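You operate a simulated robot arm through the tools that you are given. There is no shell and no other tool. Be economical: measure what you need, move in short steps, check, and stop when the job is done.

You run a simulated two-armed robot. Do the job below in one go: nothing can be reset, and whatever is moved stays where it is left.

Task
Take the blue cloth from the top of the vice bench and lay it out flat on the top of the lift shelf.

It is judged by the outcome, as a careful person would: the job done as asked, and still so three seconds after it is handed in. It fails if anything else is knocked over, pushed out of place, dropped, spilled or broken. Flat cloth is picked up by pressing the open fingertips on it (5 to 10 N) and closing them slowly along it; thin cloth reads only 2 to 8 mm in the jaws.

Robot
Two 7-joint arms with two-finger parallel grippers on one trunk, on a base that drives. Base frame: it is fixed to the floor where the robot stands at the start and does not move with it; the origin is under the middle of the robot, x ahead of it, y to its left, z up. Lengths are in m, angles in rad, forces in N, time in s.
The left shoulder is at the start at [0.07, 0.134, 1.126], the right one opposite. Places, roughly: top of the lift shelf [0.5, -1.1, 0.6]. Payload 1.57 kg a hand.
The tool frame of a hand sits at the grasp point between the pads (the TCP): z along the fingers, y along the line on which they close. The tips reach 0.03 m beyond it. The gripper opens to 0.08 m. The fingers are 0.017 m wide and 0.012 m thick; the gripper's body (0.04 by 0.082 m) begins 0.08 m behind the TCP.
Orientation is told as [roll, pitch, yaw] about the base's x, y, z axes, in that order, counted from this pose: with the fingers straight down and closing along the base's y, the tool's x points along the base's -x, its y along +y and its z along -z.

Tools
- The arms move only by the tool arm_command. It takes "left_commands", "right_commands" or both (then of equal length, played together; a hand with none holds still); each is a list that holds one entry, the list of rows, each a list of 7 numbers: the shift along the base's x, y, z in units of 25 mm (1.0 is 25 mm), then the turn, a rotation vector about the base's x, y, z in units of 8 degrees (1.0 is 8 degrees), then the finger opening in m, from 0 to 0.08. In form: [[[x, y, z, ax, ay, az, claw], ...]]. A call has 1 to 20 rows; each row shifts and turns the commanded pose from where the row before left it. A call with a number of a shift or a turn outside -1 to 1 is refused whole. Each row takes 0.2 s and may step no farther than 0.05 m and 0.15 rad from the row before; otherwise, or with a gripper value out of range, the whole call is refused. A pose out of reach is approached as far as the arm can. The call stops where the force on the tool passes 40 N (or 10 N more than at its start, if that is more) or the arm is blocked; 0.2 s more then pass. Each finger travels about 0.153 m/s and halts on what it meets, pressing with about 33 N; the grip force reading is that of the motor and also rises with nothing between the fingers. The clock runs only during rows and for 0.2 s after the last one: add rows that do not move to give the fingers time. The reply holds the time, the measured pose of the TCP, the force on the tool along the base axes, the opening and the grip force, in the units named above and with some noise.
- Cameras (640 x 400 px; columns grow to the right, rows downward): "scene" is now at [0.1344, 0.0061, 1.3468]; the picture's right is [0.06, -1.00, 0.00], its down [-0.65, -0.04, -0.76] and it looks along [0.75, 0.05, -0.66] (base axes); focal length 252 px, centre (320, 200). "left" rides on the left gripper at [0.072, 0.007, -0.122] in its tool frame; the picture's right is [-0.09, 1.00, 0.00], its down [-0.84, -0.08, -0.54] and it looks along [-0.54, -0.05, 0.84] (tool axes); focal length 238 px, centre (320, 200). "right" rides on the right gripper at [0.072, -0.007, -0.122] in its tool frame; the picture's right is [0.09, 1.00, 0.00], its down [-0.84, 0.08, -0.54] and it looks along [-0.54, 0.05, 0.84] (tool axes); focal length 238 px, centre (320, 200). There is no depth. A picture from a camera that has moved, and an enlarged one, comes with that camera's place and axes in the base frame and with its lens.
- grab_frame(camera): a new picture of that camera. The clock stands still meanwhile.
- slide_trunk(by): slides the trunk up (or, below 0, down) by that many m; the arms and the scene camera ride with it, the base frame stays. It gives what a move gives, with no picture.
- roll_base(legs): drives the robot by 1 to 6 legs, each [ahead, left, turn to the left] in m, m and rad, along the robot's own axes; the way and the turn of a leg run together, so that a leg with both is an arc; at most 1.5 m and 3.142 rad a leg. The arms and the cameras ride along, it lands a little off, and it stops where it bumps. It gives what a move gives.
- head_to(pan, tilt): turns the head with the scene camera to pan (to the left, within 1.501 rad either way) and tilt (down, from -0.506 to 1.204), counted from straight ahead of the robot. It gives what a move gives.
- inspect(camera, box): a new picture of the part [left, top, right, bottom] of that camera's present view, enlarged. The clock stands still meanwhile.
- close_job(): hands the job in; it is judged then, once.

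Go step by step. Nothing tells you exact positions but the pictures and the camera data: compare them with the known pose of the tool, close in by small moves and look again before you grip or let go. The budget is 120 turns and 108 pictures, counting those below and the enlarged ones. Unless the task says otherwise, let go and move clear before handing in, and close with one line.

The tools are called after "Call:" as name(argument=value, ...) on one line, values as JSON. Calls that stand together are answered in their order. arm_command: Moves the arms, as the interface text tells. Its arguments: {"type":"object","properties":{"left_commands":{"type":"array","items":{"type":"array","items":{"type":"array","items":{"type":"number"}}}},"right_commands":{"type":"array","items":{"type":"array","items":{"type":"array","items":{"type":"number"}}}}},"required":[]} The other tools are called the same way: slide_trunk (by) slides the trunk up or down; roll_base (legs) drives the base; head_to (pan, tilt) turns the head that bears the scene camera; grab_frame (camera) takes a picture; inspect (camera, box) takes an enlarged picture of a part of a camera's view; close_job () hands the job in.

At the start:

```text
time: 0.0
left_position: [0.4731, 0.2124, 1.0958]
left_tcp_rot: [0.0, -0.001, 0.003]
left_contact_force: [-0.5, -0.1, -0.4]
left_opening: 0.0799
left_grasp_force: 0.1
right_position: [0.463, -0.248, 1.1008]
right_tcp_rot: [0.0, 0.0, 0.002]
right_contact_force: [0.0, 0.1, -0.2]
right_opening: 0.0801
right_grasp_force: 0.0
trunk travel left (down, up): [-0.7, 0.24]
robot x, y, heading: [-0.0031, -0.0023, -0.004]
head pan, tilt: [0.061, 0.714]
```

scene: 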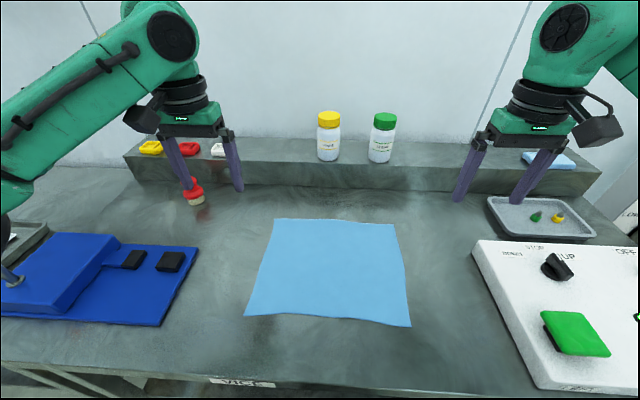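
right: 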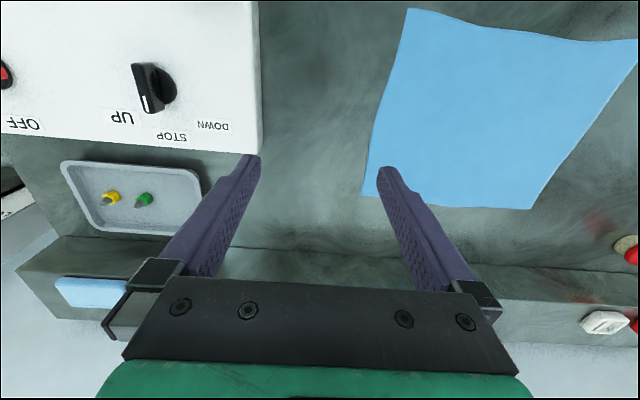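
left: 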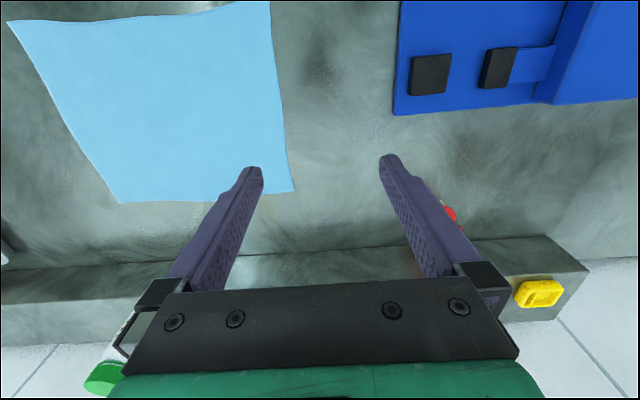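

The blue cloth lies flat on the bench, roughly x 0.36–0.65 and y ±0.18. I'll look right to see the lift shelf before touching anything.

Call:
head_to(pan=-1.1, tilt=0.6)

Call:
grab_frame(camera="scene")

```text
time: 1.4
left_position: [0.4739, 0.2134, 1.0971]
left_tcp_rot: [0.0, 0.0, 0.002]
left_contact_force: [0.6, -1.6, -0.2]
left_opening: 0.0798
left_grasp_force: 0.0
right_position: [0.4632, -0.2472, 1.1006]
right_tcp_rot: [0.0, -0.002, 0.002]
right_contact_force: [0.4, 0.3, 0.7]
right_opening: 0.0801
right_grasp_force: 0.1
trunk travel left (down, up): [-0.7, 0.24]
robot x, y, heading: [0.0015, -0.0014, 0.001]
head pan, tilt: [-1.1, 0.6]
```

```text
104 pictures are left
camera scene: at [0.0904, -0.0778, 1.3566], right [-0.89, -0.45, 0.0], down [-0.26, 0.5, -0.82], along [0.38, -0.73, -0.57], focal length 252 px, centre (320, 200)
```

scene: 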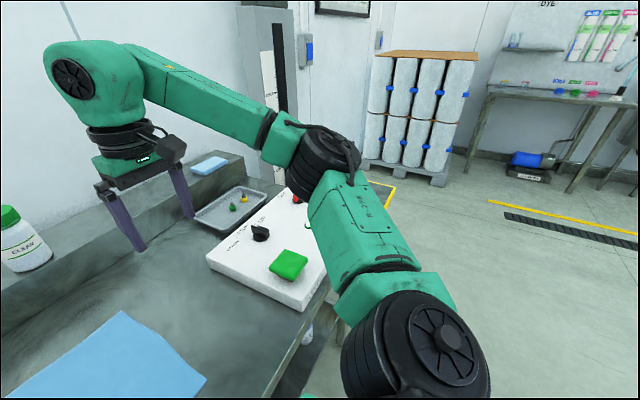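

The right arm hides the shelf. I'll try another head angle and the right wrist view.

Call:
head_to(pan=-1.3, tilt=0.75)

Call:
arm_command(right_commands=[[[-0.5, 1, 1, 0, 0, 0, 0.08], [-0.5, 1, 1, 0, 0, 0, 0.08], [-0.5, 1, 1, 0, 0, 0, 0.08], [-0.5, 1, 1, 0, 0, 0, 0.08], [-0.5, 1, 1, 0, 0, 0, 0.08]]])

Call:
grab_frame(camera="scene")

```text
time: 2.1
left_position: [0.4735, 0.2134, 1.0946]
left_tcp_rot: [0.0, 0.001, 0.003]
left_contact_force: [1.4, 0.1, 0.3]
left_opening: 0.0799
left_grasp_force: 0.0
right_position: [0.4627, -0.2459, 1.1008]
right_tcp_rot: [0.001, -0.001, 0.0]
right_contact_force: [-0.3, -0.8, 0.2]
right_opening: 0.08
right_grasp_force: 0.0
trunk travel left (down, up): [-0.7, 0.24]
robot x, y, heading: [0.0012, 0.0003, 0.001]
head pan, tilt: [-1.3, 0.75]
```

```text
time: 3.3
left_position: [0.4723, 0.2158, 1.0957]
left_tcp_rot: [0.0, 0.0, 0.003]
left_contact_force: [-0.5, -0.2, 0.0]
left_opening: 0.0799
left_grasp_force: 0.1
right_position: [0.4007, -0.1163, 1.2273]
right_tcp_rot: [-0.001, -0.002, -0.002]
right_contact_force: [0.6, 1.2, 1.3]
right_opening: 0.0798
right_grasp_force: 0.1
trunk travel left (down, up): [-0.7, 0.24]
robot x, y, heading: [0.0029, 0.0022, -0.003]
head pan, tilt: [-1.3, 0.75]
```

```text
103 pictures are left
camera scene: at [0.071, -0.0769, 1.3439], right [-0.96, -0.27, 0.0], down [-0.18, 0.66, -0.73], along [0.2, -0.71, -0.68], focal length 252 px, centre (320, 200)
```

scene: 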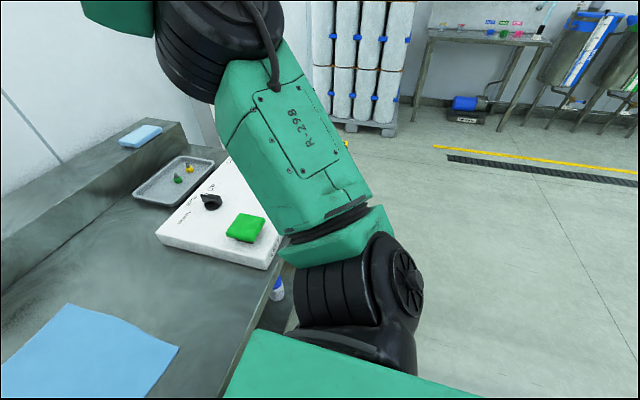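

The forearm is still in the way. I'll back off from the bench and turn right to view the shelf properly.

Call:
roll_base(legs=[[-0.5, 0, 0], [0, 0, -0.9]])

Call:
head_to(pan=0.0, tilt=0.5)

Call:
grab_frame(camera="scene")

```text
time: 8.6
left_position: [-0.0412, -0.2359, 1.0954]
left_tcp_rot: [0.0, 0.0, -0.897]
left_contact_force: [0.0, -0.5, -0.4]
left_opening: 0.0797
left_grasp_force: 0.0
right_position: [-0.3463, -0.3863, 1.2269]
right_tcp_rot: [0.001, 0.0, -0.9]
right_contact_force: [-0.2, -0.4, -0.1]
right_opening: 0.0801
right_grasp_force: 0.0
trunk travel left (down, up): [-0.7, 0.24]
robot x, y, heading: [-0.5017, -0.0001, -0.903]
head pan, tilt: [-1.3, 0.75]
```

```text
time: 10.0
left_position: [-0.0412, -0.2355, 1.0968]
left_tcp_rot: [-0.001, 0.0, -0.896]
left_contact_force: [0.7, 0.0, 0.5]
left_opening: 0.0799
left_grasp_force: 0.1
right_position: [-0.3472, -0.3853, 1.2278]
right_tcp_rot: [-0.001, 0.001, -0.899]
right_contact_force: [0.0, 1.2, -0.3]
right_opening: 0.0801
right_grasp_force: 0.1
trunk travel left (down, up): [-0.7, 0.24]
robot x, y, heading: [-0.5033, 0.0021, -0.9]
head pan, tilt: [0.0, 0.499]
```

```text
102 pictures are left
camera scene: at [-0.415, -0.1073, 1.3657], right [-0.78, -0.62, 0.0], down [-0.3, 0.38, -0.88], along [0.55, -0.69, -0.48], focal length 252 px, centre (320, 200)
```

scene: 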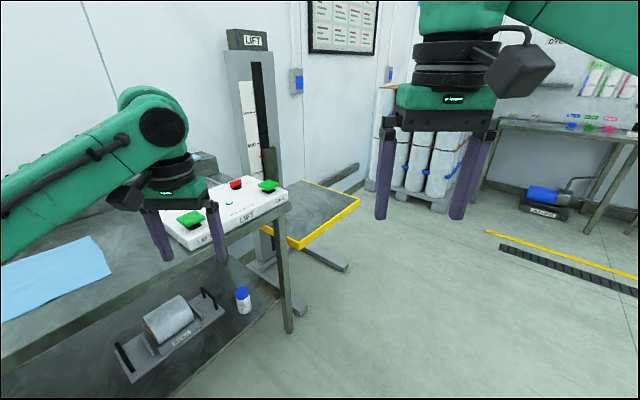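

The lift shelf, with its yellow front edge, is visible past the bench. I'll zoom in on it and the control panel.

Call:
inspect(camera="scene", box=[140, 120, 380, 290])

Call:
inspect(camera="scene", box=[220, 20, 380, 120])

```text
2.35 times, centred on (260, 205) of scene
camera zoom: at [-0.415, -0.1073, 1.3657], right [-0.78, -0.62, 0.0], down [-0.3, 0.38, -0.88], along [0.55, -0.69, -0.48], focal length 592 px, centre (461, 188)
```

zoom: 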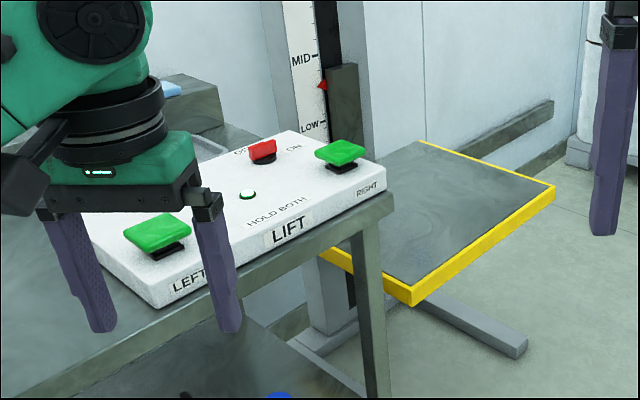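

```text
4.00 times, centred on (300, 70) of scene
camera zoom: at [-0.415, -0.1073, 1.3657], right [-0.78, -0.62, 0.0], down [-0.3, 0.38, -0.88], along [0.55, -0.69, -0.48], focal length 1006 px, centre (400, 720)
```

zoom: 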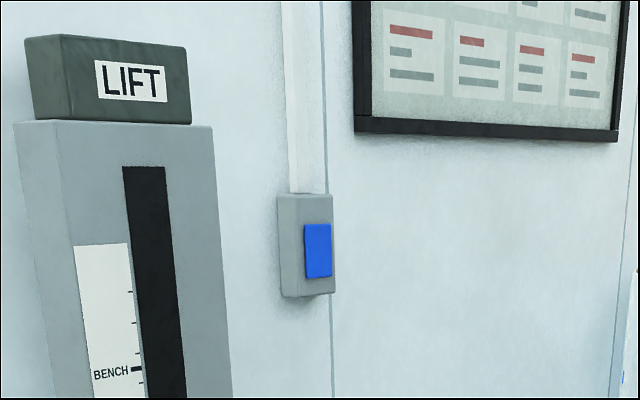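

The shelf top is empty, about x 0.25–0.74 and y -0.78 to -1.37 if z is near 0.6, and the cloth fits on it. I'll pick the cloth up by its two near corners, so I go back to the bench.

Call:
roll_base(legs=[[0, 0, 0.9], [0.5, 0, 0]])

Call:
head_to(pan=0.0, tilt=0.85)

Call:
grab_frame(camera="scene")

```text
time: 15.3
left_position: [0.4682, 0.2228, 1.0961]
left_tcp_rot: [0.0, 0.0, 0.006]
left_contact_force: [-1.0, -0.9, -0.2]
left_opening: 0.08
left_grasp_force: 0.1
right_position: [0.3967, -0.1107, 1.229]
right_tcp_rot: [0.001, -0.003, 0.009]
right_contact_force: [0.0, -0.5, -0.1]
right_opening: 0.0802
right_grasp_force: 0.1
trunk travel left (down, up): [-0.7, 0.24]
robot x, y, heading: [-0.0032, 0.0032, 0.008]
head pan, tilt: [0.0, 0.499]
```

```text
time: 16.1
left_position: [0.4685, 0.2227, 1.0962]
left_tcp_rot: [0.0, -0.001, 0.008]
left_contact_force: [-0.4, -0.7, 0.2]
left_opening: 0.08
left_grasp_force: 0.0
right_position: [0.398, -0.1108, 1.2267]
right_tcp_rot: [0.0, -0.001, 0.007]
right_contact_force: [-0.6, -0.3, 0.7]
right_opening: 0.08
right_grasp_force: 0.1
trunk travel left (down, up): [-0.7, 0.24]
robot x, y, heading: [-0.002, 0.0047, 0.005]
head pan, tilt: [0.0, 0.85]
```

```text
99 pictures are left
camera scene: at [0.1248, 0.0072, 1.3357], right [0.01, -1.0, 0.0], down [-0.75, 0.0, -0.66], along [0.66, 0.0, -0.75], focal length 252 px, centre (320, 200)
```

scene: 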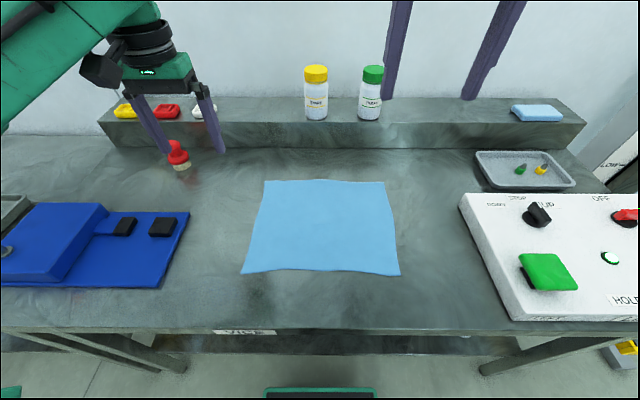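

Near corners are at about (0.368, 0.181) and (0.366, -0.168). I'll bring both hands above points just inside those corners, fingers half open.

Call:
arm_command(left_commands=[[[-0.278, -0.276, -0.487, 0, 0, 0, 0.05], [-0.278, -0.276, -0.487, 0, 0, 0, 0.05], [-0.278, -0.276, -0.487, 0, 0, 0, 0.05], [-0.278, -0.276, -0.487, 0, 0, 0, 0.05], [-0.278, -0.276, -0.487, 0, 0, 0, 0.05], [-0.278, -0.276, -0.487, 0, 0, 0, 0.05], [-0.278, -0.276, -0.487, 0, 0, 0, 0.05], [-0.278, -0.276, -0.487, 0, 0, 0, 0.05], [-0.278, -0.276, -0.487, 0, 0, 0, 0.05], [-0.278, -0.276, -0.487, 0, 0, 0, 0.05], [-0.278, -0.276, -0.487, 0, 0, 0, 0.05], [-0.278, -0.276, -0.487, 0, 0, 0, 0.05]]], right_commands=[[[-0.05, -0.054, -0.922, 0, 0, 0, 0.05], [-0.05, -0.054, -0.922, 0, 0, 0, 0.05], [-0.05, -0.054, -0.922, 0, 0, 0, 0.05], [-0.05, -0.054, -0.922, 0, 0, 0, 0.05], [-0.05, -0.054, -0.922, 0, 0, 0, 0.05], [-0.05, -0.054, -0.922, 0, 0, 0, 0.05], [-0.05, -0.054, -0.922, 0, 0, 0, 0.05], [-0.05, -0.054, -0.922, 0, 0, 0, 0.05], [-0.05, -0.054, -0.922, 0, 0, 0, 0.05], [-0.05, -0.054, -0.922, 0, 0, 0, 0.05], [-0.05, -0.054, -0.922, 0, 0, 0, 0.05], [-0.05, -0.054, -0.922, 0, 0, 0, 0.05]]])

Call:
grab_frame(camera="scene")

Call:
grab_frame(camera="left")

Call:
grab_frame(camera="right")

```text
time: 18.7
left_position: [0.3842, 0.1405, 0.9504]
left_tcp_rot: [0.0, 0.001, 0.009]
left_contact_force: [0.0, 0.9, -0.4]
left_opening: 0.0501
left_grasp_force: 0.0
right_position: [0.3856, -0.127, 0.9484]
right_tcp_rot: [-0.001, 0.001, 0.007]
right_contact_force: [0.2, -0.7, -0.8]
right_opening: 0.0501
right_grasp_force: 0.1
trunk travel left (down, up): [-0.7, 0.24]
robot x, y, heading: [-0.0039, 0.0082, 0.008]
head pan, tilt: [0.0, 0.85]
```

```text
98 pictures are left
camera scene: at [0.1247, 0.0067, 1.3357], right [0.01, -1.0, 0.0], down [-0.75, 0.0, -0.66], along [0.66, 0.0, -0.75], focal length 252 px, centre (320, 200)
```

scene: 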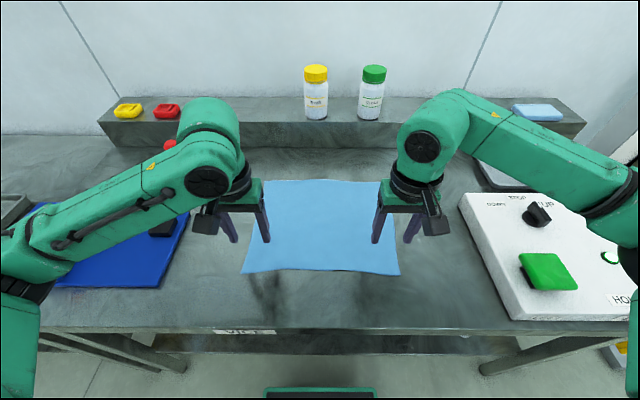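

```text
97 pictures are left
camera left: at [0.3129, 0.1459, 1.0717], right [0.08, 1.0, 0.0], down [0.84, -0.07, 0.54], along [0.54, -0.05, -0.84], focal length 238 px, centre (320, 200)
```

left: 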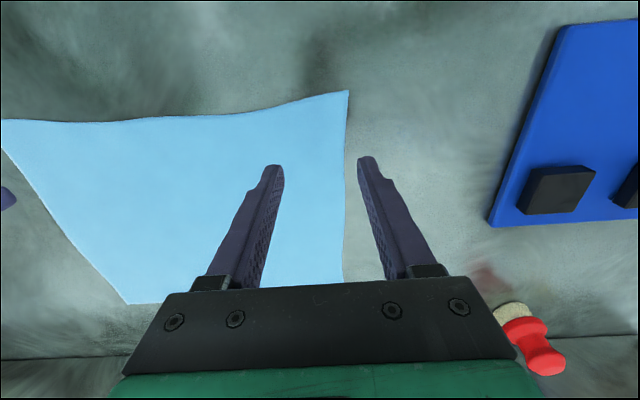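

```text
96 pictures are left
camera right: at [0.3128, -0.134, 1.0699], right [-0.1, 1.0, 0.0], down [0.84, 0.08, 0.54], along [0.54, 0.05, -0.84], focal length 238 px, centre (320, 200)
```

right: 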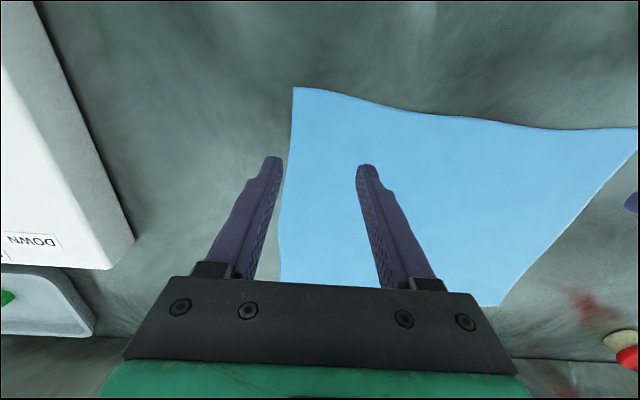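

The wrist views put the corners a little further in, near (0.352, 0.169) and (0.349, -0.158). I shift inward, go lower and look again.

Call:
arm_command(left_commands=[[[-0.08, -0.2, -0.85, 0, 0, 0, 0.05], [-0.08, -0.2, -0.85, 0, 0, 0, 0.05], [-0.08, -0.2, -0.85, 0, 0, 0, 0.05], [-0.08, -0.2, -0.85, 0, 0, 0, 0.05]]], right_commands=[[[-0.09, 0.15, -0.83, 0, 0, 0, 0.05], [-0.09, 0.15, -0.83, 0, 0, 0, 0.05], [-0.09, 0.15, -0.83, 0, 0, 0, 0.05], [-0.09, 0.15, -0.83, 0, 0, 0, 0.05]]])

Call:
grab_frame(camera="left")

Call:
grab_frame(camera="right")

```text
time: 19.6
left_position: [0.3767, 0.1254, 0.8925]
left_tcp_rot: [-0.001, -0.02, 0.008]
left_contact_force: [-2.4, 0.2, 11.3]
left_opening: 0.0498
left_grasp_force: 0.1
right_position: [0.3762, -0.1168, 0.8914]
right_tcp_rot: [0.0, -0.009, 0.008]
right_contact_force: [-2.5, -0.2, 10.3]
right_opening: 0.0501
right_grasp_force: 0.1
trunk travel left (down, up): [-0.7, 0.24]
robot x, y, heading: [-0.0017, 0.0074, 0.007]
head pan, tilt: [0.0, 0.85]
stopped in row 4 (left hand): the force on the tool passed its limit (the readings are from after the stop); the commanded pose is now the measured one
```

```text
95 pictures are left
camera left: at [0.3029, 0.1318, 1.012], right [0.08, 1.0, 0.0], down [0.83, -0.07, 0.56], along [0.56, -0.05, -0.83], focal length 238 px, centre (320, 200)
```

left: 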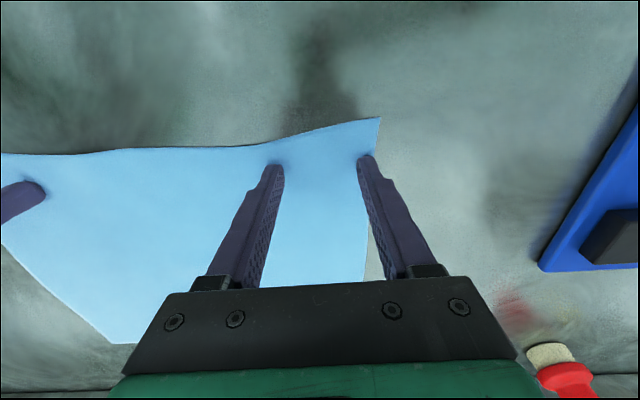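

```text
94 pictures are left
camera right: at [0.3032, -0.1235, 1.0122], right [-0.1, 1.0, 0.0], down [0.83, 0.08, 0.55], along [0.55, 0.05, -0.84], focal length 238 px, centre (320, 200)
```

right: 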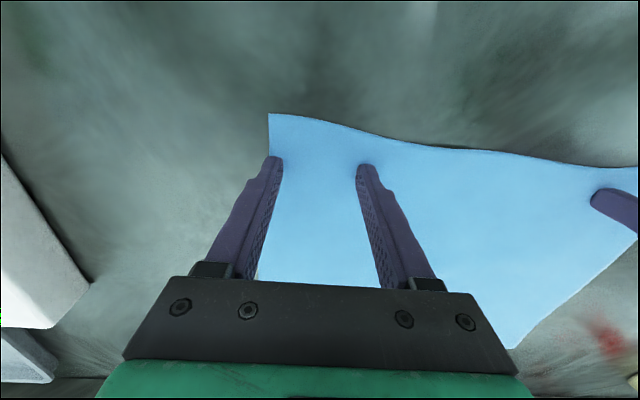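

The fingertips are already on the cloth (surface near z 0.862) and pressing about 10 N, well placed just inside both corners. I'll close them slowly.

Call:
arm_command(left_commands=[[[0, 0, 0, 0, 0, 0, 0.046], [0, 0, 0, 0, 0, 0, 0.042], [0, 0, 0, 0, 0, 0, 0.038], [0, 0, 0, 0, 0, 0, 0.034], [0, 0, 0, 0, 0, 0, 0.03], [0, 0, 0, 0, 0, 0, 0.026], [0, 0, 0, 0, 0, 0, 0.022], [0, 0, 0, 0, 0, 0, 0.018], [0, 0, 0, 0, 0, 0, 0.014], [0, 0, 0, 0, 0, 0, 0.01], [0, 0, 0, 0, 0, 0, 0.006], [0, 0, 0, 0, 0, 0, 0.002], [0, 0, 0, 0, 0, 0, 0], [0, 0, 0, 0, 0, 0, 0]]], right_commands=[[[0, 0, 0, 0, 0, 0, 0.046], [0, 0, 0, 0, 0, 0, 0.042], [0, 0, 0, 0, 0, 0, 0.038], [0, 0, 0, 0, 0, 0, 0.034], [0, 0, 0, 0, 0, 0, 0.03], [0, 0, 0, 0, 0, 0, 0.026], [0, 0, 0, 0, 0, 0, 0.022], [0, 0, 0, 0, 0, 0, 0.018], [0, 0, 0, 0, 0, 0, 0.014], [0, 0, 0, 0, 0, 0, 0.01], [0, 0, 0, 0, 0, 0, 0.006], [0, 0, 0, 0, 0, 0, 0.002], [0, 0, 0, 0, 0, 0, 0], [0, 0, 0, 0, 0, 0, 0]]])

Call:
grab_frame(camera="left")

Call:
grab_frame(camera="right")

```text
time: 22.7
left_position: [0.3777, 0.1207, 0.8907]
left_tcp_rot: [-0.02, -0.023, 0.003]
left_contact_force: [-2.7, -20.3, 10.5]
left_opening: 0.0027
left_grasp_force: 23.4
right_position: [0.3785, -0.1113, 0.8911]
right_tcp_rot: [0.019, -0.01, 0.013]
right_contact_force: [-0.5, 18.5, 7.4]
right_opening: 0.0023
right_grasp_force: 24.2
trunk travel left (down, up): [-0.7, 0.24]
robot x, y, heading: [-0.006, 0.006, 0.008]
head pan, tilt: [0.0, 0.85]
stopped in row 14 (left hand): the force on the tool passed its limit (the readings are from after the stop); the commanded pose is now the measured one
```

```text
93 pictures are left
camera left: at [0.3028, 0.1292, 1.0117], right [0.09, 1.0, -0.02], down [0.82, -0.06, 0.56], along [0.56, -0.06, -0.83], focal length 238 px, centre (320, 200)
```

left: 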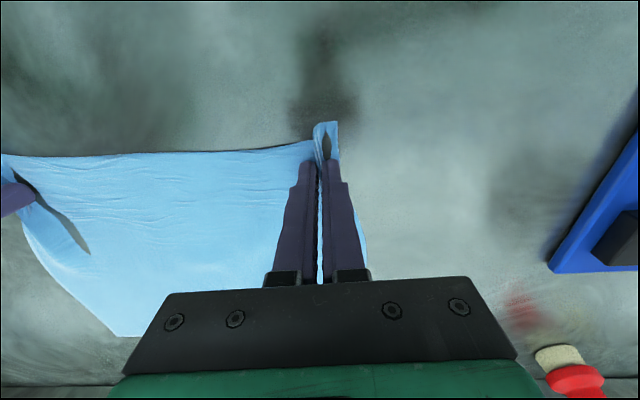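

```text
92 pictures are left
camera right: at [0.3034, -0.1212, 1.012], right [-0.1, 0.99, 0.02], down [0.83, 0.08, 0.55], along [0.55, 0.07, -0.83], focal length 238 px, centre (320, 200)
```

right: 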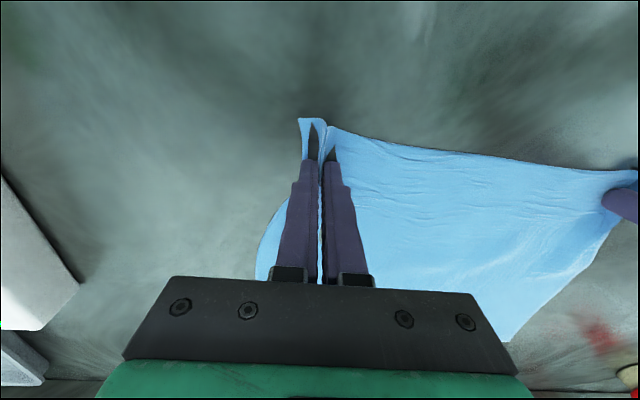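

Both corners are gripped (2.3–2.7 mm). I'll ease the tension inward and lift slowly.

Call:
arm_command(left_commands=[[[0, -0.15, 0.3, 0, 0, 0, 0], [0, -0.1, 0.6, 0, 0, 0, 0], [0, 0, 0.8, 0, 0, 0, 0], [0, 0, 0.8, 0, 0, 0, 0], [0, 0, 0.8, 0, 0, 0, 0], [0, 0, 0.8, 0, 0, 0, 0]]], right_commands=[[[0, 0.15, 0.3, 0, 0, 0, 0], [0, 0.1, 0.6, 0, 0, 0, 0], [0, 0, 0.8, 0, 0, 0, 0], [0, 0, 0.8, 0, 0, 0, 0], [0, 0, 0.8, 0, 0, 0, 0], [0, 0, 0.8, 0, 0, 0, 0]]])

Call:
grab_frame(camera="scene")

```text
time: 24.1
left_position: [0.3779, 0.1173, 0.9913]
left_tcp_rot: [-0.009, -0.019, 0.007]
left_contact_force: [-0.5, -2.7, -0.3]
left_opening: 0.0025
left_grasp_force: 23.8
right_position: [0.377, -0.1053, 0.9909]
right_tcp_rot: [0.01, -0.005, 0.008]
right_contact_force: [-0.1, 2.3, -0.3]
right_opening: 0.0024
right_grasp_force: 23.7
trunk travel left (down, up): [-0.7, 0.24]
robot x, y, heading: [-0.0026, 0.0074, 0.011]
head pan, tilt: [0.0, 0.85]
```

```text
91 pictures are left
camera scene: at [0.1244, 0.0076, 1.3357], right [0.01, -1.0, 0.0], down [-0.75, -0.01, -0.66], along [0.66, 0.0, -0.75], focal length 252 px, centre (320, 200)
```

scene: 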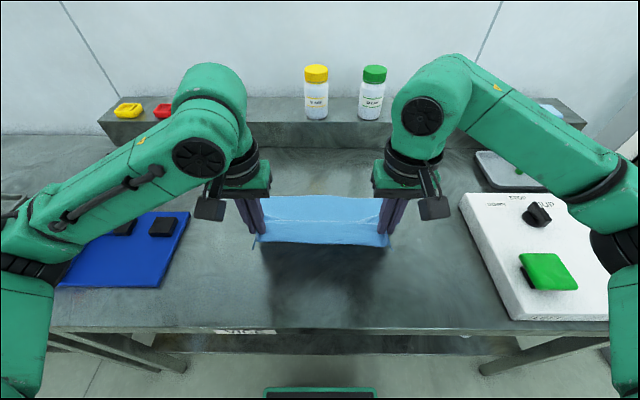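

Lifting well. I continue up until the cloth hangs clear of the bench.

Call:
arm_command(left_commands=[[[0, 0, 0.8, 0, 0, 0, 0], [0, 0, 0.8, 0, 0, 0, 0], [0, 0, 0.8, 0, 0, 0, 0], [0, 0, 0.8, 0, 0, 0, 0], [0, 0, 0.8, 0, 0, 0, 0], [0, 0, 0.8, 0, 0, 0, 0], [0, 0, 0.8, 0, 0, 0, 0], [0, 0, 0.8, 0, 0, 0, 0], [0, 0, 0.8, 0, 0, 0, 0], [0, 0, 0.8, 0, 0, 0, 0]]], right_commands=[[[0, 0, 0.8, 0, 0, 0, 0], [0, 0, 0.8, 0, 0, 0, 0], [0, 0, 0.8, 0, 0, 0, 0], [0, 0, 0.8, 0, 0, 0, 0], [0, 0, 0.8, 0, 0, 0, 0], [0, 0, 0.8, 0, 0, 0, 0], [0, 0, 0.8, 0, 0, 0, 0], [0, 0, 0.8, 0, 0, 0, 0], [0, 0, 0.8, 0, 0, 0, 0], [0, 0, 0.8, 0, 0, 0, 0]]])

Call:
slide_trunk(by=0.1)

Call:
grab_frame(camera="scene")

```text
time: 26.3
left_position: [0.3773, 0.118, 1.1933]
left_tcp_rot: [-0.011, -0.016, 0.006]
left_contact_force: [-0.5, -3.0, 0.5]
left_opening: 0.0022
left_grasp_force: 23.6
right_position: [0.3775, -0.1079, 1.1938]
right_tcp_rot: [0.008, -0.006, 0.009]
right_contact_force: [0.1, 4.3, 0.0]
right_opening: 0.0023
right_grasp_force: 23.7
trunk travel left (down, up): [-0.7, 0.24]
robot x, y, heading: [-0.0031, 0.0083, 0.004]
head pan, tilt: [0.0, 0.85]
```

```text
time: 27.7
left_position: [0.3783, 0.1165, 1.2923]
left_tcp_rot: [-0.011, -0.018, 0.006]
left_contact_force: [0.4, -3.2, -0.8]
left_opening: 0.0026
left_grasp_force: 24.0
right_position: [0.3792, -0.1087, 1.2921]
right_tcp_rot: [0.01, -0.007, 0.008]
right_contact_force: [0.3, 2.6, 0.1]
right_opening: 0.0025
right_grasp_force: 24.0
trunk travel left (down, up): [-0.8, 0.14]
robot x, y, heading: [-0.0014, 0.0015, 0.007]
head pan, tilt: [0.0, 0.85]
```

```text
90 pictures are left
camera scene: at [0.1247, 0.0073, 1.4357], right [0.01, -1.0, 0.0], down [-0.75, -0.01, -0.66], along [0.66, 0.0, -0.75], focal length 252 px, centre (320, 200)
```

scene: 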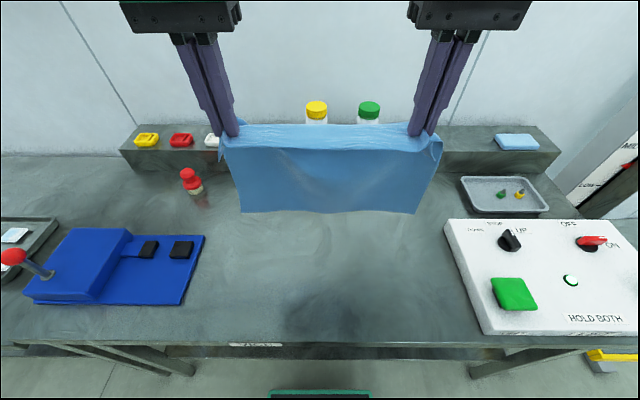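

The cloth hangs clean and clear. I'll back off and drive right to stand in front of the lift shelf, keeping distance to look at it.

Call:
roll_base(legs=[[-0.5, 0, 0], [0, -1.09, 0]])

Call:
head_to(pan=0.0, tilt=0.7)

Call:
grab_frame(camera="scene")

```text
time: 35.8
left_position: [-0.1073, -0.9815, 1.2912]
left_tcp_rot: [-0.013, -0.018, 0.006]
left_contact_force: [-0.6, -3.5, -0.8]
left_opening: 0.0025
left_grasp_force: 24.4
right_position: [-0.1078, -1.207, 1.2932]
right_tcp_rot: [0.009, -0.006, 0.007]
right_contact_force: [0.5, 3.4, 0.2]
right_opening: 0.0022
right_grasp_force: 24.0
trunk travel left (down, up): [-0.8, 0.14]
robot x, y, heading: [-0.4892, -1.093, 0.009]
head pan, tilt: [0.0, 0.85]
```

```text
time: 36.5
left_position: [-0.1079, -0.9828, 1.2914]
left_tcp_rot: [-0.011, -0.018, 0.006]
left_contact_force: [0.1, -2.4, -0.3]
left_opening: 0.0024
left_grasp_force: 24.2
right_position: [-0.1071, -1.2077, 1.2929]
right_tcp_rot: [0.01, -0.007, 0.006]
right_contact_force: [-0.5, 2.6, -0.3]
right_opening: 0.0024
right_grasp_force: 23.9
trunk travel left (down, up): [-0.8, 0.14]
robot x, y, heading: [-0.4884, -1.0938, 0.001]
head pan, tilt: [0.0, 0.7]
```

```text
89 pictures are left
camera scene: at [-0.3548, -1.0921, 1.4479], right [0.01, -1.0, 0.0], down [-0.64, 0.0, -0.76], along [0.76, 0.0, -0.64], focal length 252 px, centre (320, 200)
```

scene: 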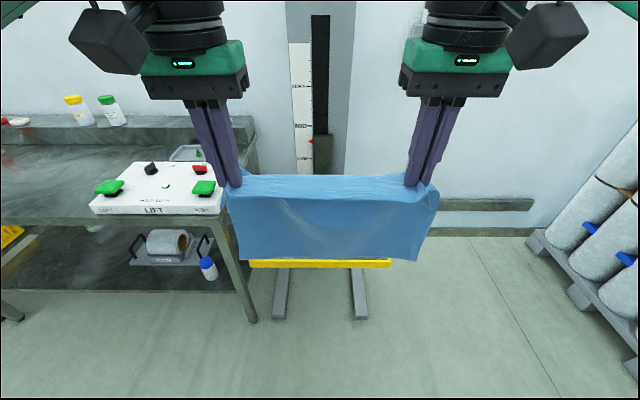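

The shelf front edge is at about x 0.275, centred on y -1.09, z about 0.59. To keep the left elbow off the bench when I lower, I'll stand slightly right, turned 0.3 rad left.

Call:
roll_base(legs=[[0, -0.133, 0], [0.3, 0, 0], [0, 0, 0.3]])

Call:
head_to(pan=0.0, tilt=1.0)

Call:
grab_frame(camera="scene")

```text
time: 40.5
left_position: [0.1505, -1.0103, 1.2928]
left_tcp_rot: [-0.01, -0.016, 0.301]
left_contact_force: [1.3, -3.4, -0.9]
left_opening: 0.0027
left_grasp_force: 24.0
right_position: [0.2154, -1.2262, 1.2934]
right_tcp_rot: [0.011, -0.005, 0.302]
right_contact_force: [-1.5, 2.5, -1.0]
right_opening: 0.0024
right_grasp_force: 23.7
trunk travel left (down, up): [-0.8, 0.14]
robot x, y, heading: [-0.1835, -1.2269, 0.3]
head pan, tilt: [0.0, 0.7]
```

```text
time: 41.3
left_position: [0.1489, -1.0086, 1.2907]
left_tcp_rot: [-0.012, -0.018, 0.302]
left_contact_force: [1.2, -3.6, -1.2]
left_opening: 0.0028
left_grasp_force: 23.7
right_position: [0.2147, -1.2253, 1.2933]
right_tcp_rot: [0.009, -0.005, 0.305]
right_contact_force: [-1.1, 2.0, 0.1]
right_opening: 0.0022
right_grasp_force: 23.5
trunk travel left (down, up): [-0.8, 0.14]
robot x, y, heading: [-0.1854, -1.2294, 0.303]
head pan, tilt: [0.0, 1.0]
```

```text
88 pictures are left
camera scene: at [-0.0697, -1.191, 1.4247], right [0.3, -0.95, 0.0], down [-0.8, -0.25, -0.54], along [0.52, 0.16, -0.84], focal length 252 px, centre (320, 200)
```

scene: 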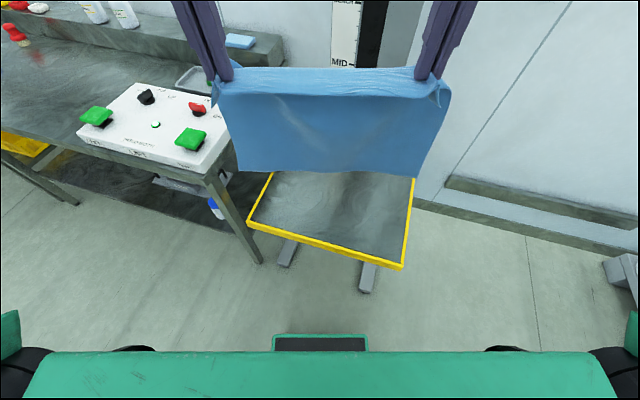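

Shelf corners confirm x from 0.27 and y -0.80 to -1.375. I'll close in, staying clear of the lift's floor legs.

Call:
roll_base(legs=[[0.182, -0.037, 0]])

Call:
head_to(pan=1.2, tilt=0.6)

Call:
grab_frame(camera="scene")

```text
time: 42.8
left_position: [0.3284, -0.9916, 1.2921]
left_tcp_rot: [-0.014, -0.021, 0.305]
left_contact_force: [1.1, -3.5, -0.1]
left_opening: 0.0028
left_grasp_force: 24.2
right_position: [0.3948, -1.207, 1.2951]
right_tcp_rot: [0.009, -0.01, 0.307]
right_contact_force: [-1.4, 2.4, -0.2]
right_opening: 0.0024
right_grasp_force: 23.4
trunk travel left (down, up): [-0.8, 0.14]
robot x, y, heading: [-0.003, -1.2096, 0.306]
head pan, tilt: [0.0, 1.0]
```

```text
time: 44.2
left_position: [0.332, -0.9901, 1.291]
left_tcp_rot: [-0.012, -0.017, 0.305]
left_contact_force: [0.6, -2.5, 0.5]
left_opening: 0.0022
left_grasp_force: 23.7
right_position: [0.3991, -1.2053, 1.2939]
right_tcp_rot: [0.01, -0.007, 0.308]
right_contact_force: [-0.3, 2.8, -0.5]
right_opening: 0.0023
right_grasp_force: 23.8
trunk travel left (down, up): [-0.8, 0.14]
robot x, y, heading: [-0.0001, -1.2049, 0.305]
head pan, tilt: [1.201, 0.6]
```

```text
87 pictures are left
camera scene: at [0.0536, -1.1046, 1.4566], right [1.0, -0.07, 0.0], down [-0.04, -0.56, -0.82], along [0.05, 0.82, -0.57], focal length 252 px, centre (320, 200)
```

scene: 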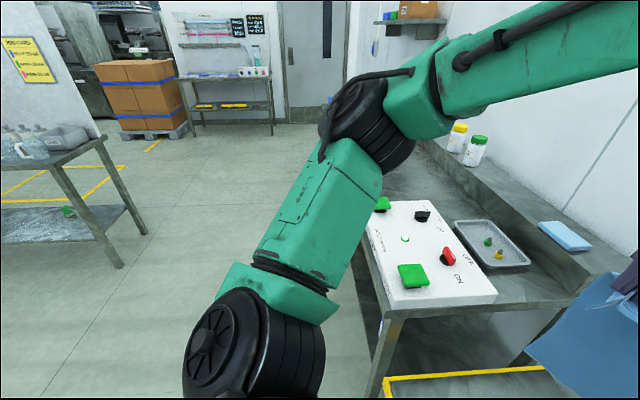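

The left arm is clear of the bench here. I'll extend the hands forward over the shelf, squaring the cloth with the shelf and lowering slightly.

Call:
arm_command(left_commands=[[[0.766, 0.037, -0.286, 0, 0, -0.156, 0], [0.766, 0.037, -0.286, 0, 0, -0.156, 0], [0.766, 0.037, -0.286, 0, 0, -0.156, 0], [0.766, 0.037, -0.286, 0, 0, -0.156, 0], [0.766, 0.037, -0.286, 0, 0, -0.156, 0], [0.766, 0.037, -0.286, 0, 0, -0.156, 0], [0.766, 0.037, -0.286, 0, 0, -0.156, 0], [0.766, 0.037, -0.286, 0, 0, -0.156, 0], [0.766, 0.037, -0.286, 0, 0, -0.156, 0], [0.766, 0.037, -0.286, 0, 0, -0.156, 0], [0.766, 0.037, -0.286, 0, 0, -0.156, 0], [0.766, 0.037, -0.286, 0, 0, -0.156, 0], [0.766, 0.037, -0.286, 0, 0, -0.156, 0], [0.766, 0.037, -0.286, 0, 0, -0.156, 0]]], right_commands=[[[0.574, 0.014, -0.286, 0, 0, -0.156, 0], [0.574, 0.014, -0.286, 0, 0, -0.156, 0], [0.574, 0.014, -0.286, 0, 0, -0.156, 0], [0.574, 0.014, -0.286, 0, 0, -0.156, 0], [0.574, 0.014, -0.286, 0, 0, -0.156, 0], [0.574, 0.014, -0.286, 0, 0, -0.156, 0], [0.574, 0.014, -0.286, 0, 0, -0.156, 0], [0.574, 0.014, -0.286, 0, 0, -0.156, 0], [0.574, 0.014, -0.286, 0, 0, -0.156, 0], [0.574, 0.014, -0.286, 0, 0, -0.156, 0], [0.574, 0.014, -0.286, 0, 0, -0.156, 0], [0.574, 0.014, -0.286, 0, 0, -0.156, 0], [0.574, 0.014, -0.286, 0, 0, -0.156, 0], [0.574, 0.014, -0.286, 0, 0, -0.156, 0]]])

Call:
grab_frame(camera="scene")

Call:
head_to(pan=0.0, tilt=0.85)

Call:
grab_frame(camera="scene")

```text
time: 47.2
left_position: [0.5278, -0.9766, 1.1985]
left_tcp_rot: [-0.016, -0.018, 0.029]
left_contact_force: [4.3, -15.2, -0.8]
left_opening: 0.0024
left_grasp_force: 24.2
left hand out of reach, approached as far as the arm can: row 10, 11, 12, 13, 14
right_position: [0.5988, -1.1967, 1.1939]
right_tcp_rot: [0.008, -0.007, 0.007]
right_contact_force: [-5.2, 16.3, 0.9]
right_opening: 0.0027
right_grasp_force: 23.8
trunk travel left (down, up): [-0.8, 0.14]
robot x, y, heading: [-0.0002, -1.2083, 0.307]
head pan, tilt: [1.201, 0.6]
```

```text
86 pictures are left
camera scene: at [0.0528, -1.1026, 1.4565], right [1.0, -0.06, 0.0], down [-0.04, -0.57, -0.82], along [0.05, 0.82, -0.57], focal length 252 px, centre (320, 200)
```

scene: 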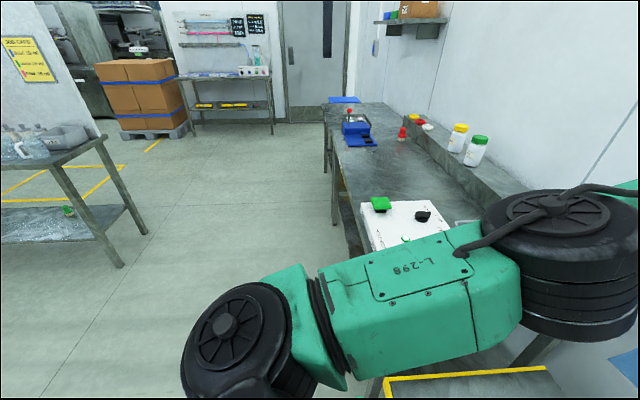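

```text
time: 48.6
left_position: [0.5284, -0.977, 1.1984]
left_tcp_rot: [-0.012, -0.017, 0.031]
left_contact_force: [6.4, -19.8, -0.8]
left_opening: 0.0025
left_grasp_force: 23.9
right_position: [0.6001, -1.1994, 1.1945]
right_tcp_rot: [0.012, -0.005, 0.004]
right_contact_force: [-6.7, 20.6, 0.7]
right_opening: 0.0026
right_grasp_force: 23.7
trunk travel left (down, up): [-0.8, 0.14]
robot x, y, heading: [0.0006, -1.2092, 0.307]
head pan, tilt: [0.0, 0.85]
```

```text
85 pictures are left
camera scene: at [0.1222, -1.1693, 1.4357], right [0.3, -0.95, 0.0], down [-0.72, -0.23, -0.66], along [0.63, 0.2, -0.75], focal length 252 px, centre (320, 200)
```

scene: 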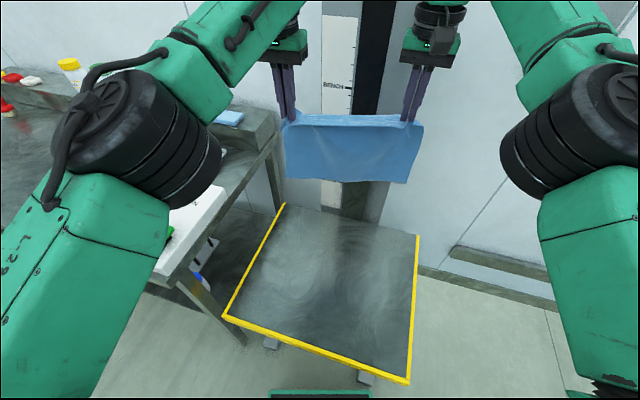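

The left arm ran out of reach at this height and the cloth is taut. I'll pull the right hand back to match while lowering both.

Call:
arm_command(left_commands=[[[0, 0, -0.5, 0, 0, 0, 0], [0, 0, -0.8, 0, 0, 0, 0], [0, 0, -0.8, 0, 0, 0, 0]]], right_commands=[[[-0.8, 0.2, -0.5, 0, 0, 0, 0], [-0.8, 0.1, -0.8, 0, 0, 0, 0], [-0.4, 0, -0.8, 0, 0, 0, 0]]])

```text
time: 49.4
left_position: [0.5268, -0.9759, 1.1453]
left_tcp_rot: [-0.009, -0.017, 0.004]
left_contact_force: [0.6, 0.2, 0.0]
left_opening: 0.0025
left_grasp_force: 23.8
right_position: [0.5493, -1.1927, 1.1412]
right_tcp_rot: [0.009, -0.006, 0.0]
right_contact_force: [0.0, -0.1, 0.0]
right_opening: 0.0024
right_grasp_force: 24.0
trunk travel left (down, up): [-0.8, 0.14]
robot x, y, heading: [-0.0008, -1.2082, 0.307]
head pan, tilt: [0.0, 0.85]
```

Tension is gone. I'll try extending again at this lower height.

Call:
arm_command(left_commands=[[[0.8, 0, -0.6, 0, 0, 0, 0], [0.8, 0, -0.6, 0, 0, 0, 0], [0.6, 0, -0.6, 0, 0, 0, 0]]], right_commands=[[[0.3, 0, -0.6, 0, 0, 0, 0], [0.4, 0, -0.6, 0, 0, 0, 0], [0.6, 0, -0.6, 0, 0, 0, 0]]])

```text
time: 50.2
left_position: [0.5479, -0.9813, 1.1125]
left_tcp_rot: [-0.012, -0.02, 0.0]
left_contact_force: [0.7, -0.2, -0.4]
left_opening: 0.0024
left_grasp_force: 24.0
left hand out of reach, approached as far as the arm can: row 2, 3
right_position: [0.5829, -1.1904, 1.0971]
right_tcp_rot: [0.008, -0.007, 0.004]
right_contact_force: [-0.1, -0.4, -0.6]
right_opening: 0.0021
right_grasp_force: 23.3
trunk travel left (down, up): [-0.8, 0.14]
robot x, y, heading: [0.0041, -1.2084, 0.306]
head pan, tilt: [0.0, 0.85]
```

The left arm is still limited, so I'll reposition the base slightly, turning a bit right and edging forward, for more symmetric reach.

Call:
roll_base(legs=[[0.02, -0.03, 0], [0, 0, -0.106]])

Call:
grab_frame(camera="scene")

```text
time: 51.6
left_position: [0.5952, -1.0639, 1.1132]
left_tcp_rot: [-0.013, -0.02, -0.112]
left_contact_force: [-0.5, 0.7, -0.7]
left_opening: 0.0026
left_grasp_force: 23.5
right_position: [0.6071, -1.2762, 1.0986]
right_tcp_rot: [0.007, -0.008, -0.111]
right_contact_force: [0.1, 0.8, 0.0]
right_opening: 0.002
right_grasp_force: 23.4
trunk travel left (down, up): [-0.8, 0.14]
robot x, y, heading: [0.0293, -1.2327, 0.194]
head pan, tilt: [0.0, 0.85]
```

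```text
84 pictures are left
camera scene: at [0.1517, -1.2016, 1.4358], right [0.19, -0.98, 0.0], down [-0.74, -0.15, -0.66], along [0.65, 0.12, -0.75], focal length 252 px, centre (320, 200)
```

scene: 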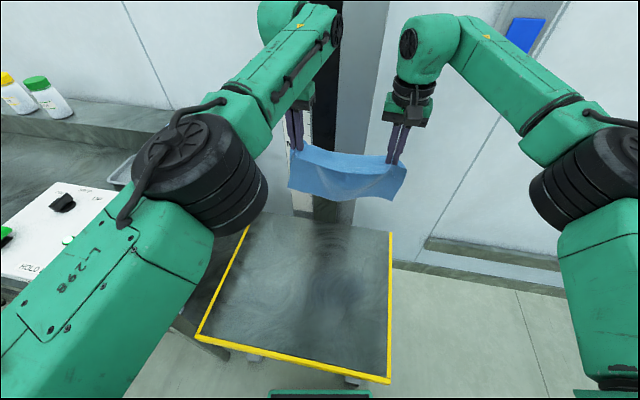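

Reach is better now. I'll square and spread the hands, then lower the trunk toward the shelf.

Call:
arm_command(left_commands=[[[0.13, 0.52, -0.44, 0, 0, 0.39, 0], [0.13, 0.52, -0.44, 0, 0, 0.39, 0], [0.13, 0.52, -0.44, 0, 0, 0.39, 0], [0, 0, 0, 0, 0, 0, 0]]], right_commands=[[[0.24, 0.37, -0.25, 0, 0, 0.39, 0], [0.24, 0.37, -0.25, 0, 0, 0.39, 0], [0.24, 0.37, -0.25, 0, 0, 0.39, 0], [0, 0, 0, 0, 0, 0, 0]]])

Call:
slide_trunk(by=-0.13)

Call:
head_to(pan=0.0, tilt=0.8)

Call:
grab_frame(camera="scene")

```text
time: 52.6
left_position: [0.6072, -1.0288, 1.08]
left_tcp_rot: [-0.011, -0.018, 0.053]
left_contact_force: [-0.6, 0.0, 0.6]
left_opening: 0.0024
left_grasp_force: 23.6
right_position: [0.6259, -1.2498, 1.0763]
right_tcp_rot: [0.011, -0.008, 0.055]
right_contact_force: [-0.4, 0.3, -0.7]
right_opening: 0.0025
right_grasp_force: 23.5
trunk travel left (down, up): [-0.8, 0.14]
robot x, y, heading: [0.0289, -1.2326, 0.196]
head pan, tilt: [0.0, 0.85]
```

```text
time: 54.2
left_position: [0.6073, -1.0283, 0.9505]
left_tcp_rot: [-0.012, -0.019, 0.052]
left_contact_force: [-0.2, -0.2, -0.4]
left_opening: 0.0024
left_grasp_force: 24.3
right_position: [0.6254, -1.2501, 0.9469]
right_tcp_rot: [0.011, -0.007, 0.052]
right_contact_force: [-0.3, 0.5, -0.3]
right_opening: 0.0023
right_grasp_force: 23.4
trunk travel left (down, up): [-0.67, 0.27]
robot x, y, heading: [0.028, -1.2312, 0.194]
head pan, tilt: [0.0, 0.85]
```

```text
time: 54.8
left_position: [0.6084, -1.0294, 0.9507]
left_tcp_rot: [-0.014, -0.018, 0.052]
left_contact_force: [0.3, 0.0, 0.1]
left_opening: 0.0025
left_grasp_force: 24.4
right_position: [0.6261, -1.25, 0.9477]
right_tcp_rot: [0.01, -0.007, 0.054]
right_contact_force: [-0.3, 0.4, -0.3]
right_opening: 0.0023
right_grasp_force: 24.5
trunk travel left (down, up): [-0.67, 0.27]
robot x, y, heading: [0.0252, -1.2335, 0.197]
head pan, tilt: [0.0, 0.799]
```

```text
83 pictures are left
camera scene: at [0.1563, -1.2053, 1.3097], right [0.19, -0.98, 0.0], down [-0.7, -0.14, -0.7], along [0.68, 0.13, -0.72], focal length 252 px, centre (320, 200)
```

scene: 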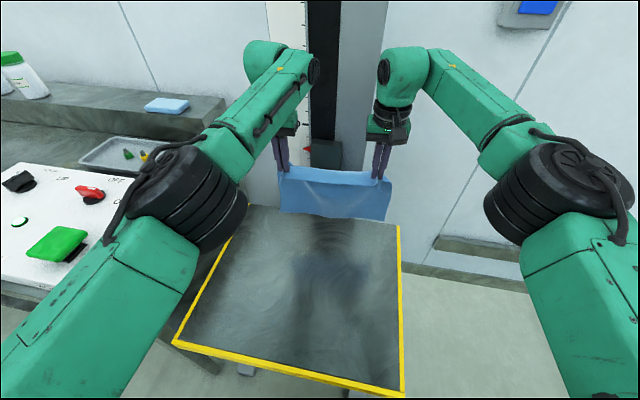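

The cloth seems to hang slightly forward of vertical. A wrist picture will check where its lower edge is.

Call:
grab_frame(camera="right")

Call:
inspect(camera="scene", box=[160, 120, 420, 400])

```text
82 pictures are left
camera right: at [0.5534, -1.2619, 1.0677], right [-0.15, 0.99, 0.01], down [0.83, 0.12, 0.55], along [0.54, 0.09, -0.84], focal length 238 px, centre (320, 200)
```

right: 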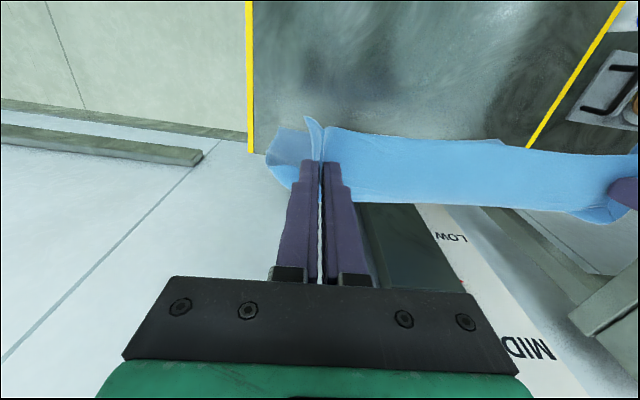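

```text
1.43 times, centred on (290, 260) of scene
camera zoom: at [0.1563, -1.2053, 1.3097], right [0.19, -0.98, 0.0], down [-0.7, -0.14, -0.7], along [0.68, 0.13, -0.72], focal length 359 px, centre (363, 114)
```

zoom: 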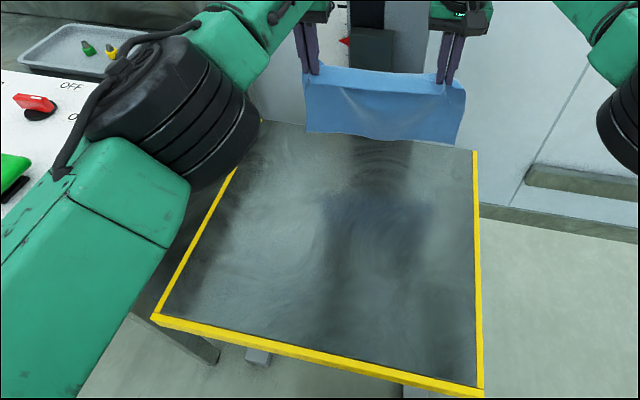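

The shelf spans about x 0.27–0.76. I'll bring the hands back a bit and lower until the lower edge is about to touch near x 0.65.

Call:
arm_command(left_commands=[[[-0.5, 0, 0, 0, 0, 0, 0], [-0.5, 0, 0, 0, 0, 0, 0]]], right_commands=[[[-0.6, 0, 0, 0, 0, 0, 0], [-0.6, 0, 0, 0, 0, 0, 0]]])

Call:
slide_trunk(by=-0.09)

Call:
grab_frame(camera="scene")

Call:
grab_frame(camera="left")

```text
time: 55.4
left_position: [0.5809, -1.0282, 0.951]
left_tcp_rot: [-0.012, -0.018, 0.056]
left_contact_force: [-0.2, -0.4, -0.4]
left_opening: 0.0024
left_grasp_force: 23.9
left hand out of reach, approached as far as the arm can: row 1
right_position: [0.5957, -1.2486, 0.9467]
right_tcp_rot: [0.008, -0.009, 0.056]
right_contact_force: [0.1, 1.3, -0.3]
right_opening: 0.0022
right_grasp_force: 24.6
trunk travel left (down, up): [-0.67, 0.27]
robot x, y, heading: [0.0318, -1.232, 0.193]
head pan, tilt: [0.0, 0.799]
```

```text
time: 56.7
left_position: [0.5826, -1.0303, 0.8602]
left_tcp_rot: [-0.011, -0.017, 0.051]
left_contact_force: [0.6, 0.0, 0.3]
left_opening: 0.0024
left_grasp_force: 24.2
right_position: [0.5961, -1.25, 0.8574]
right_tcp_rot: [0.011, -0.006, 0.056]
right_contact_force: [0.0, 0.8, -0.2]
right_opening: 0.0024
right_grasp_force: 23.7
trunk travel left (down, up): [-0.58, 0.36]
robot x, y, heading: [0.0273, -1.2314, 0.191]
head pan, tilt: [0.0, 0.799]
```

```text
80 pictures are left
camera scene: at [0.1561, -1.2054, 1.2198], right [0.19, -0.98, 0.0], down [-0.7, -0.14, -0.7], along [0.68, 0.13, -0.72], focal length 252 px, centre (320, 200)
```

scene: 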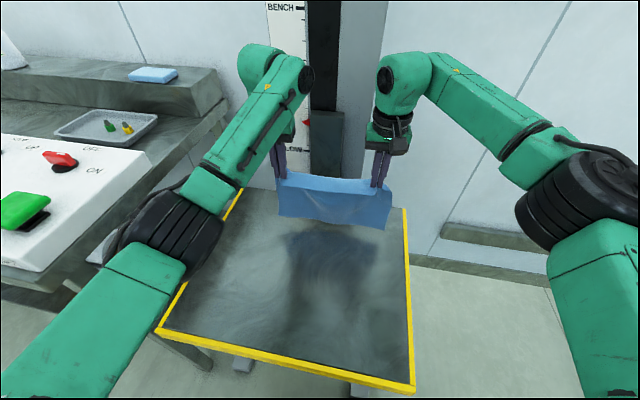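

```text
79 pictures are left
camera left: at [0.508, -1.0251, 0.9811], right [0.04, 1.0, -0.01], down [0.83, -0.03, 0.56], along [0.56, -0.03, -0.83], focal length 238 px, centre (320, 200)
```

left: 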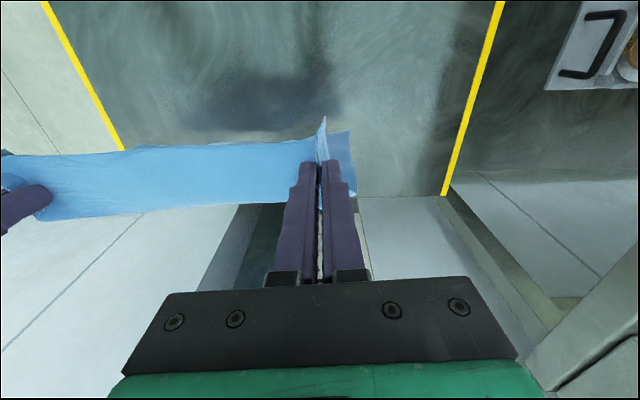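

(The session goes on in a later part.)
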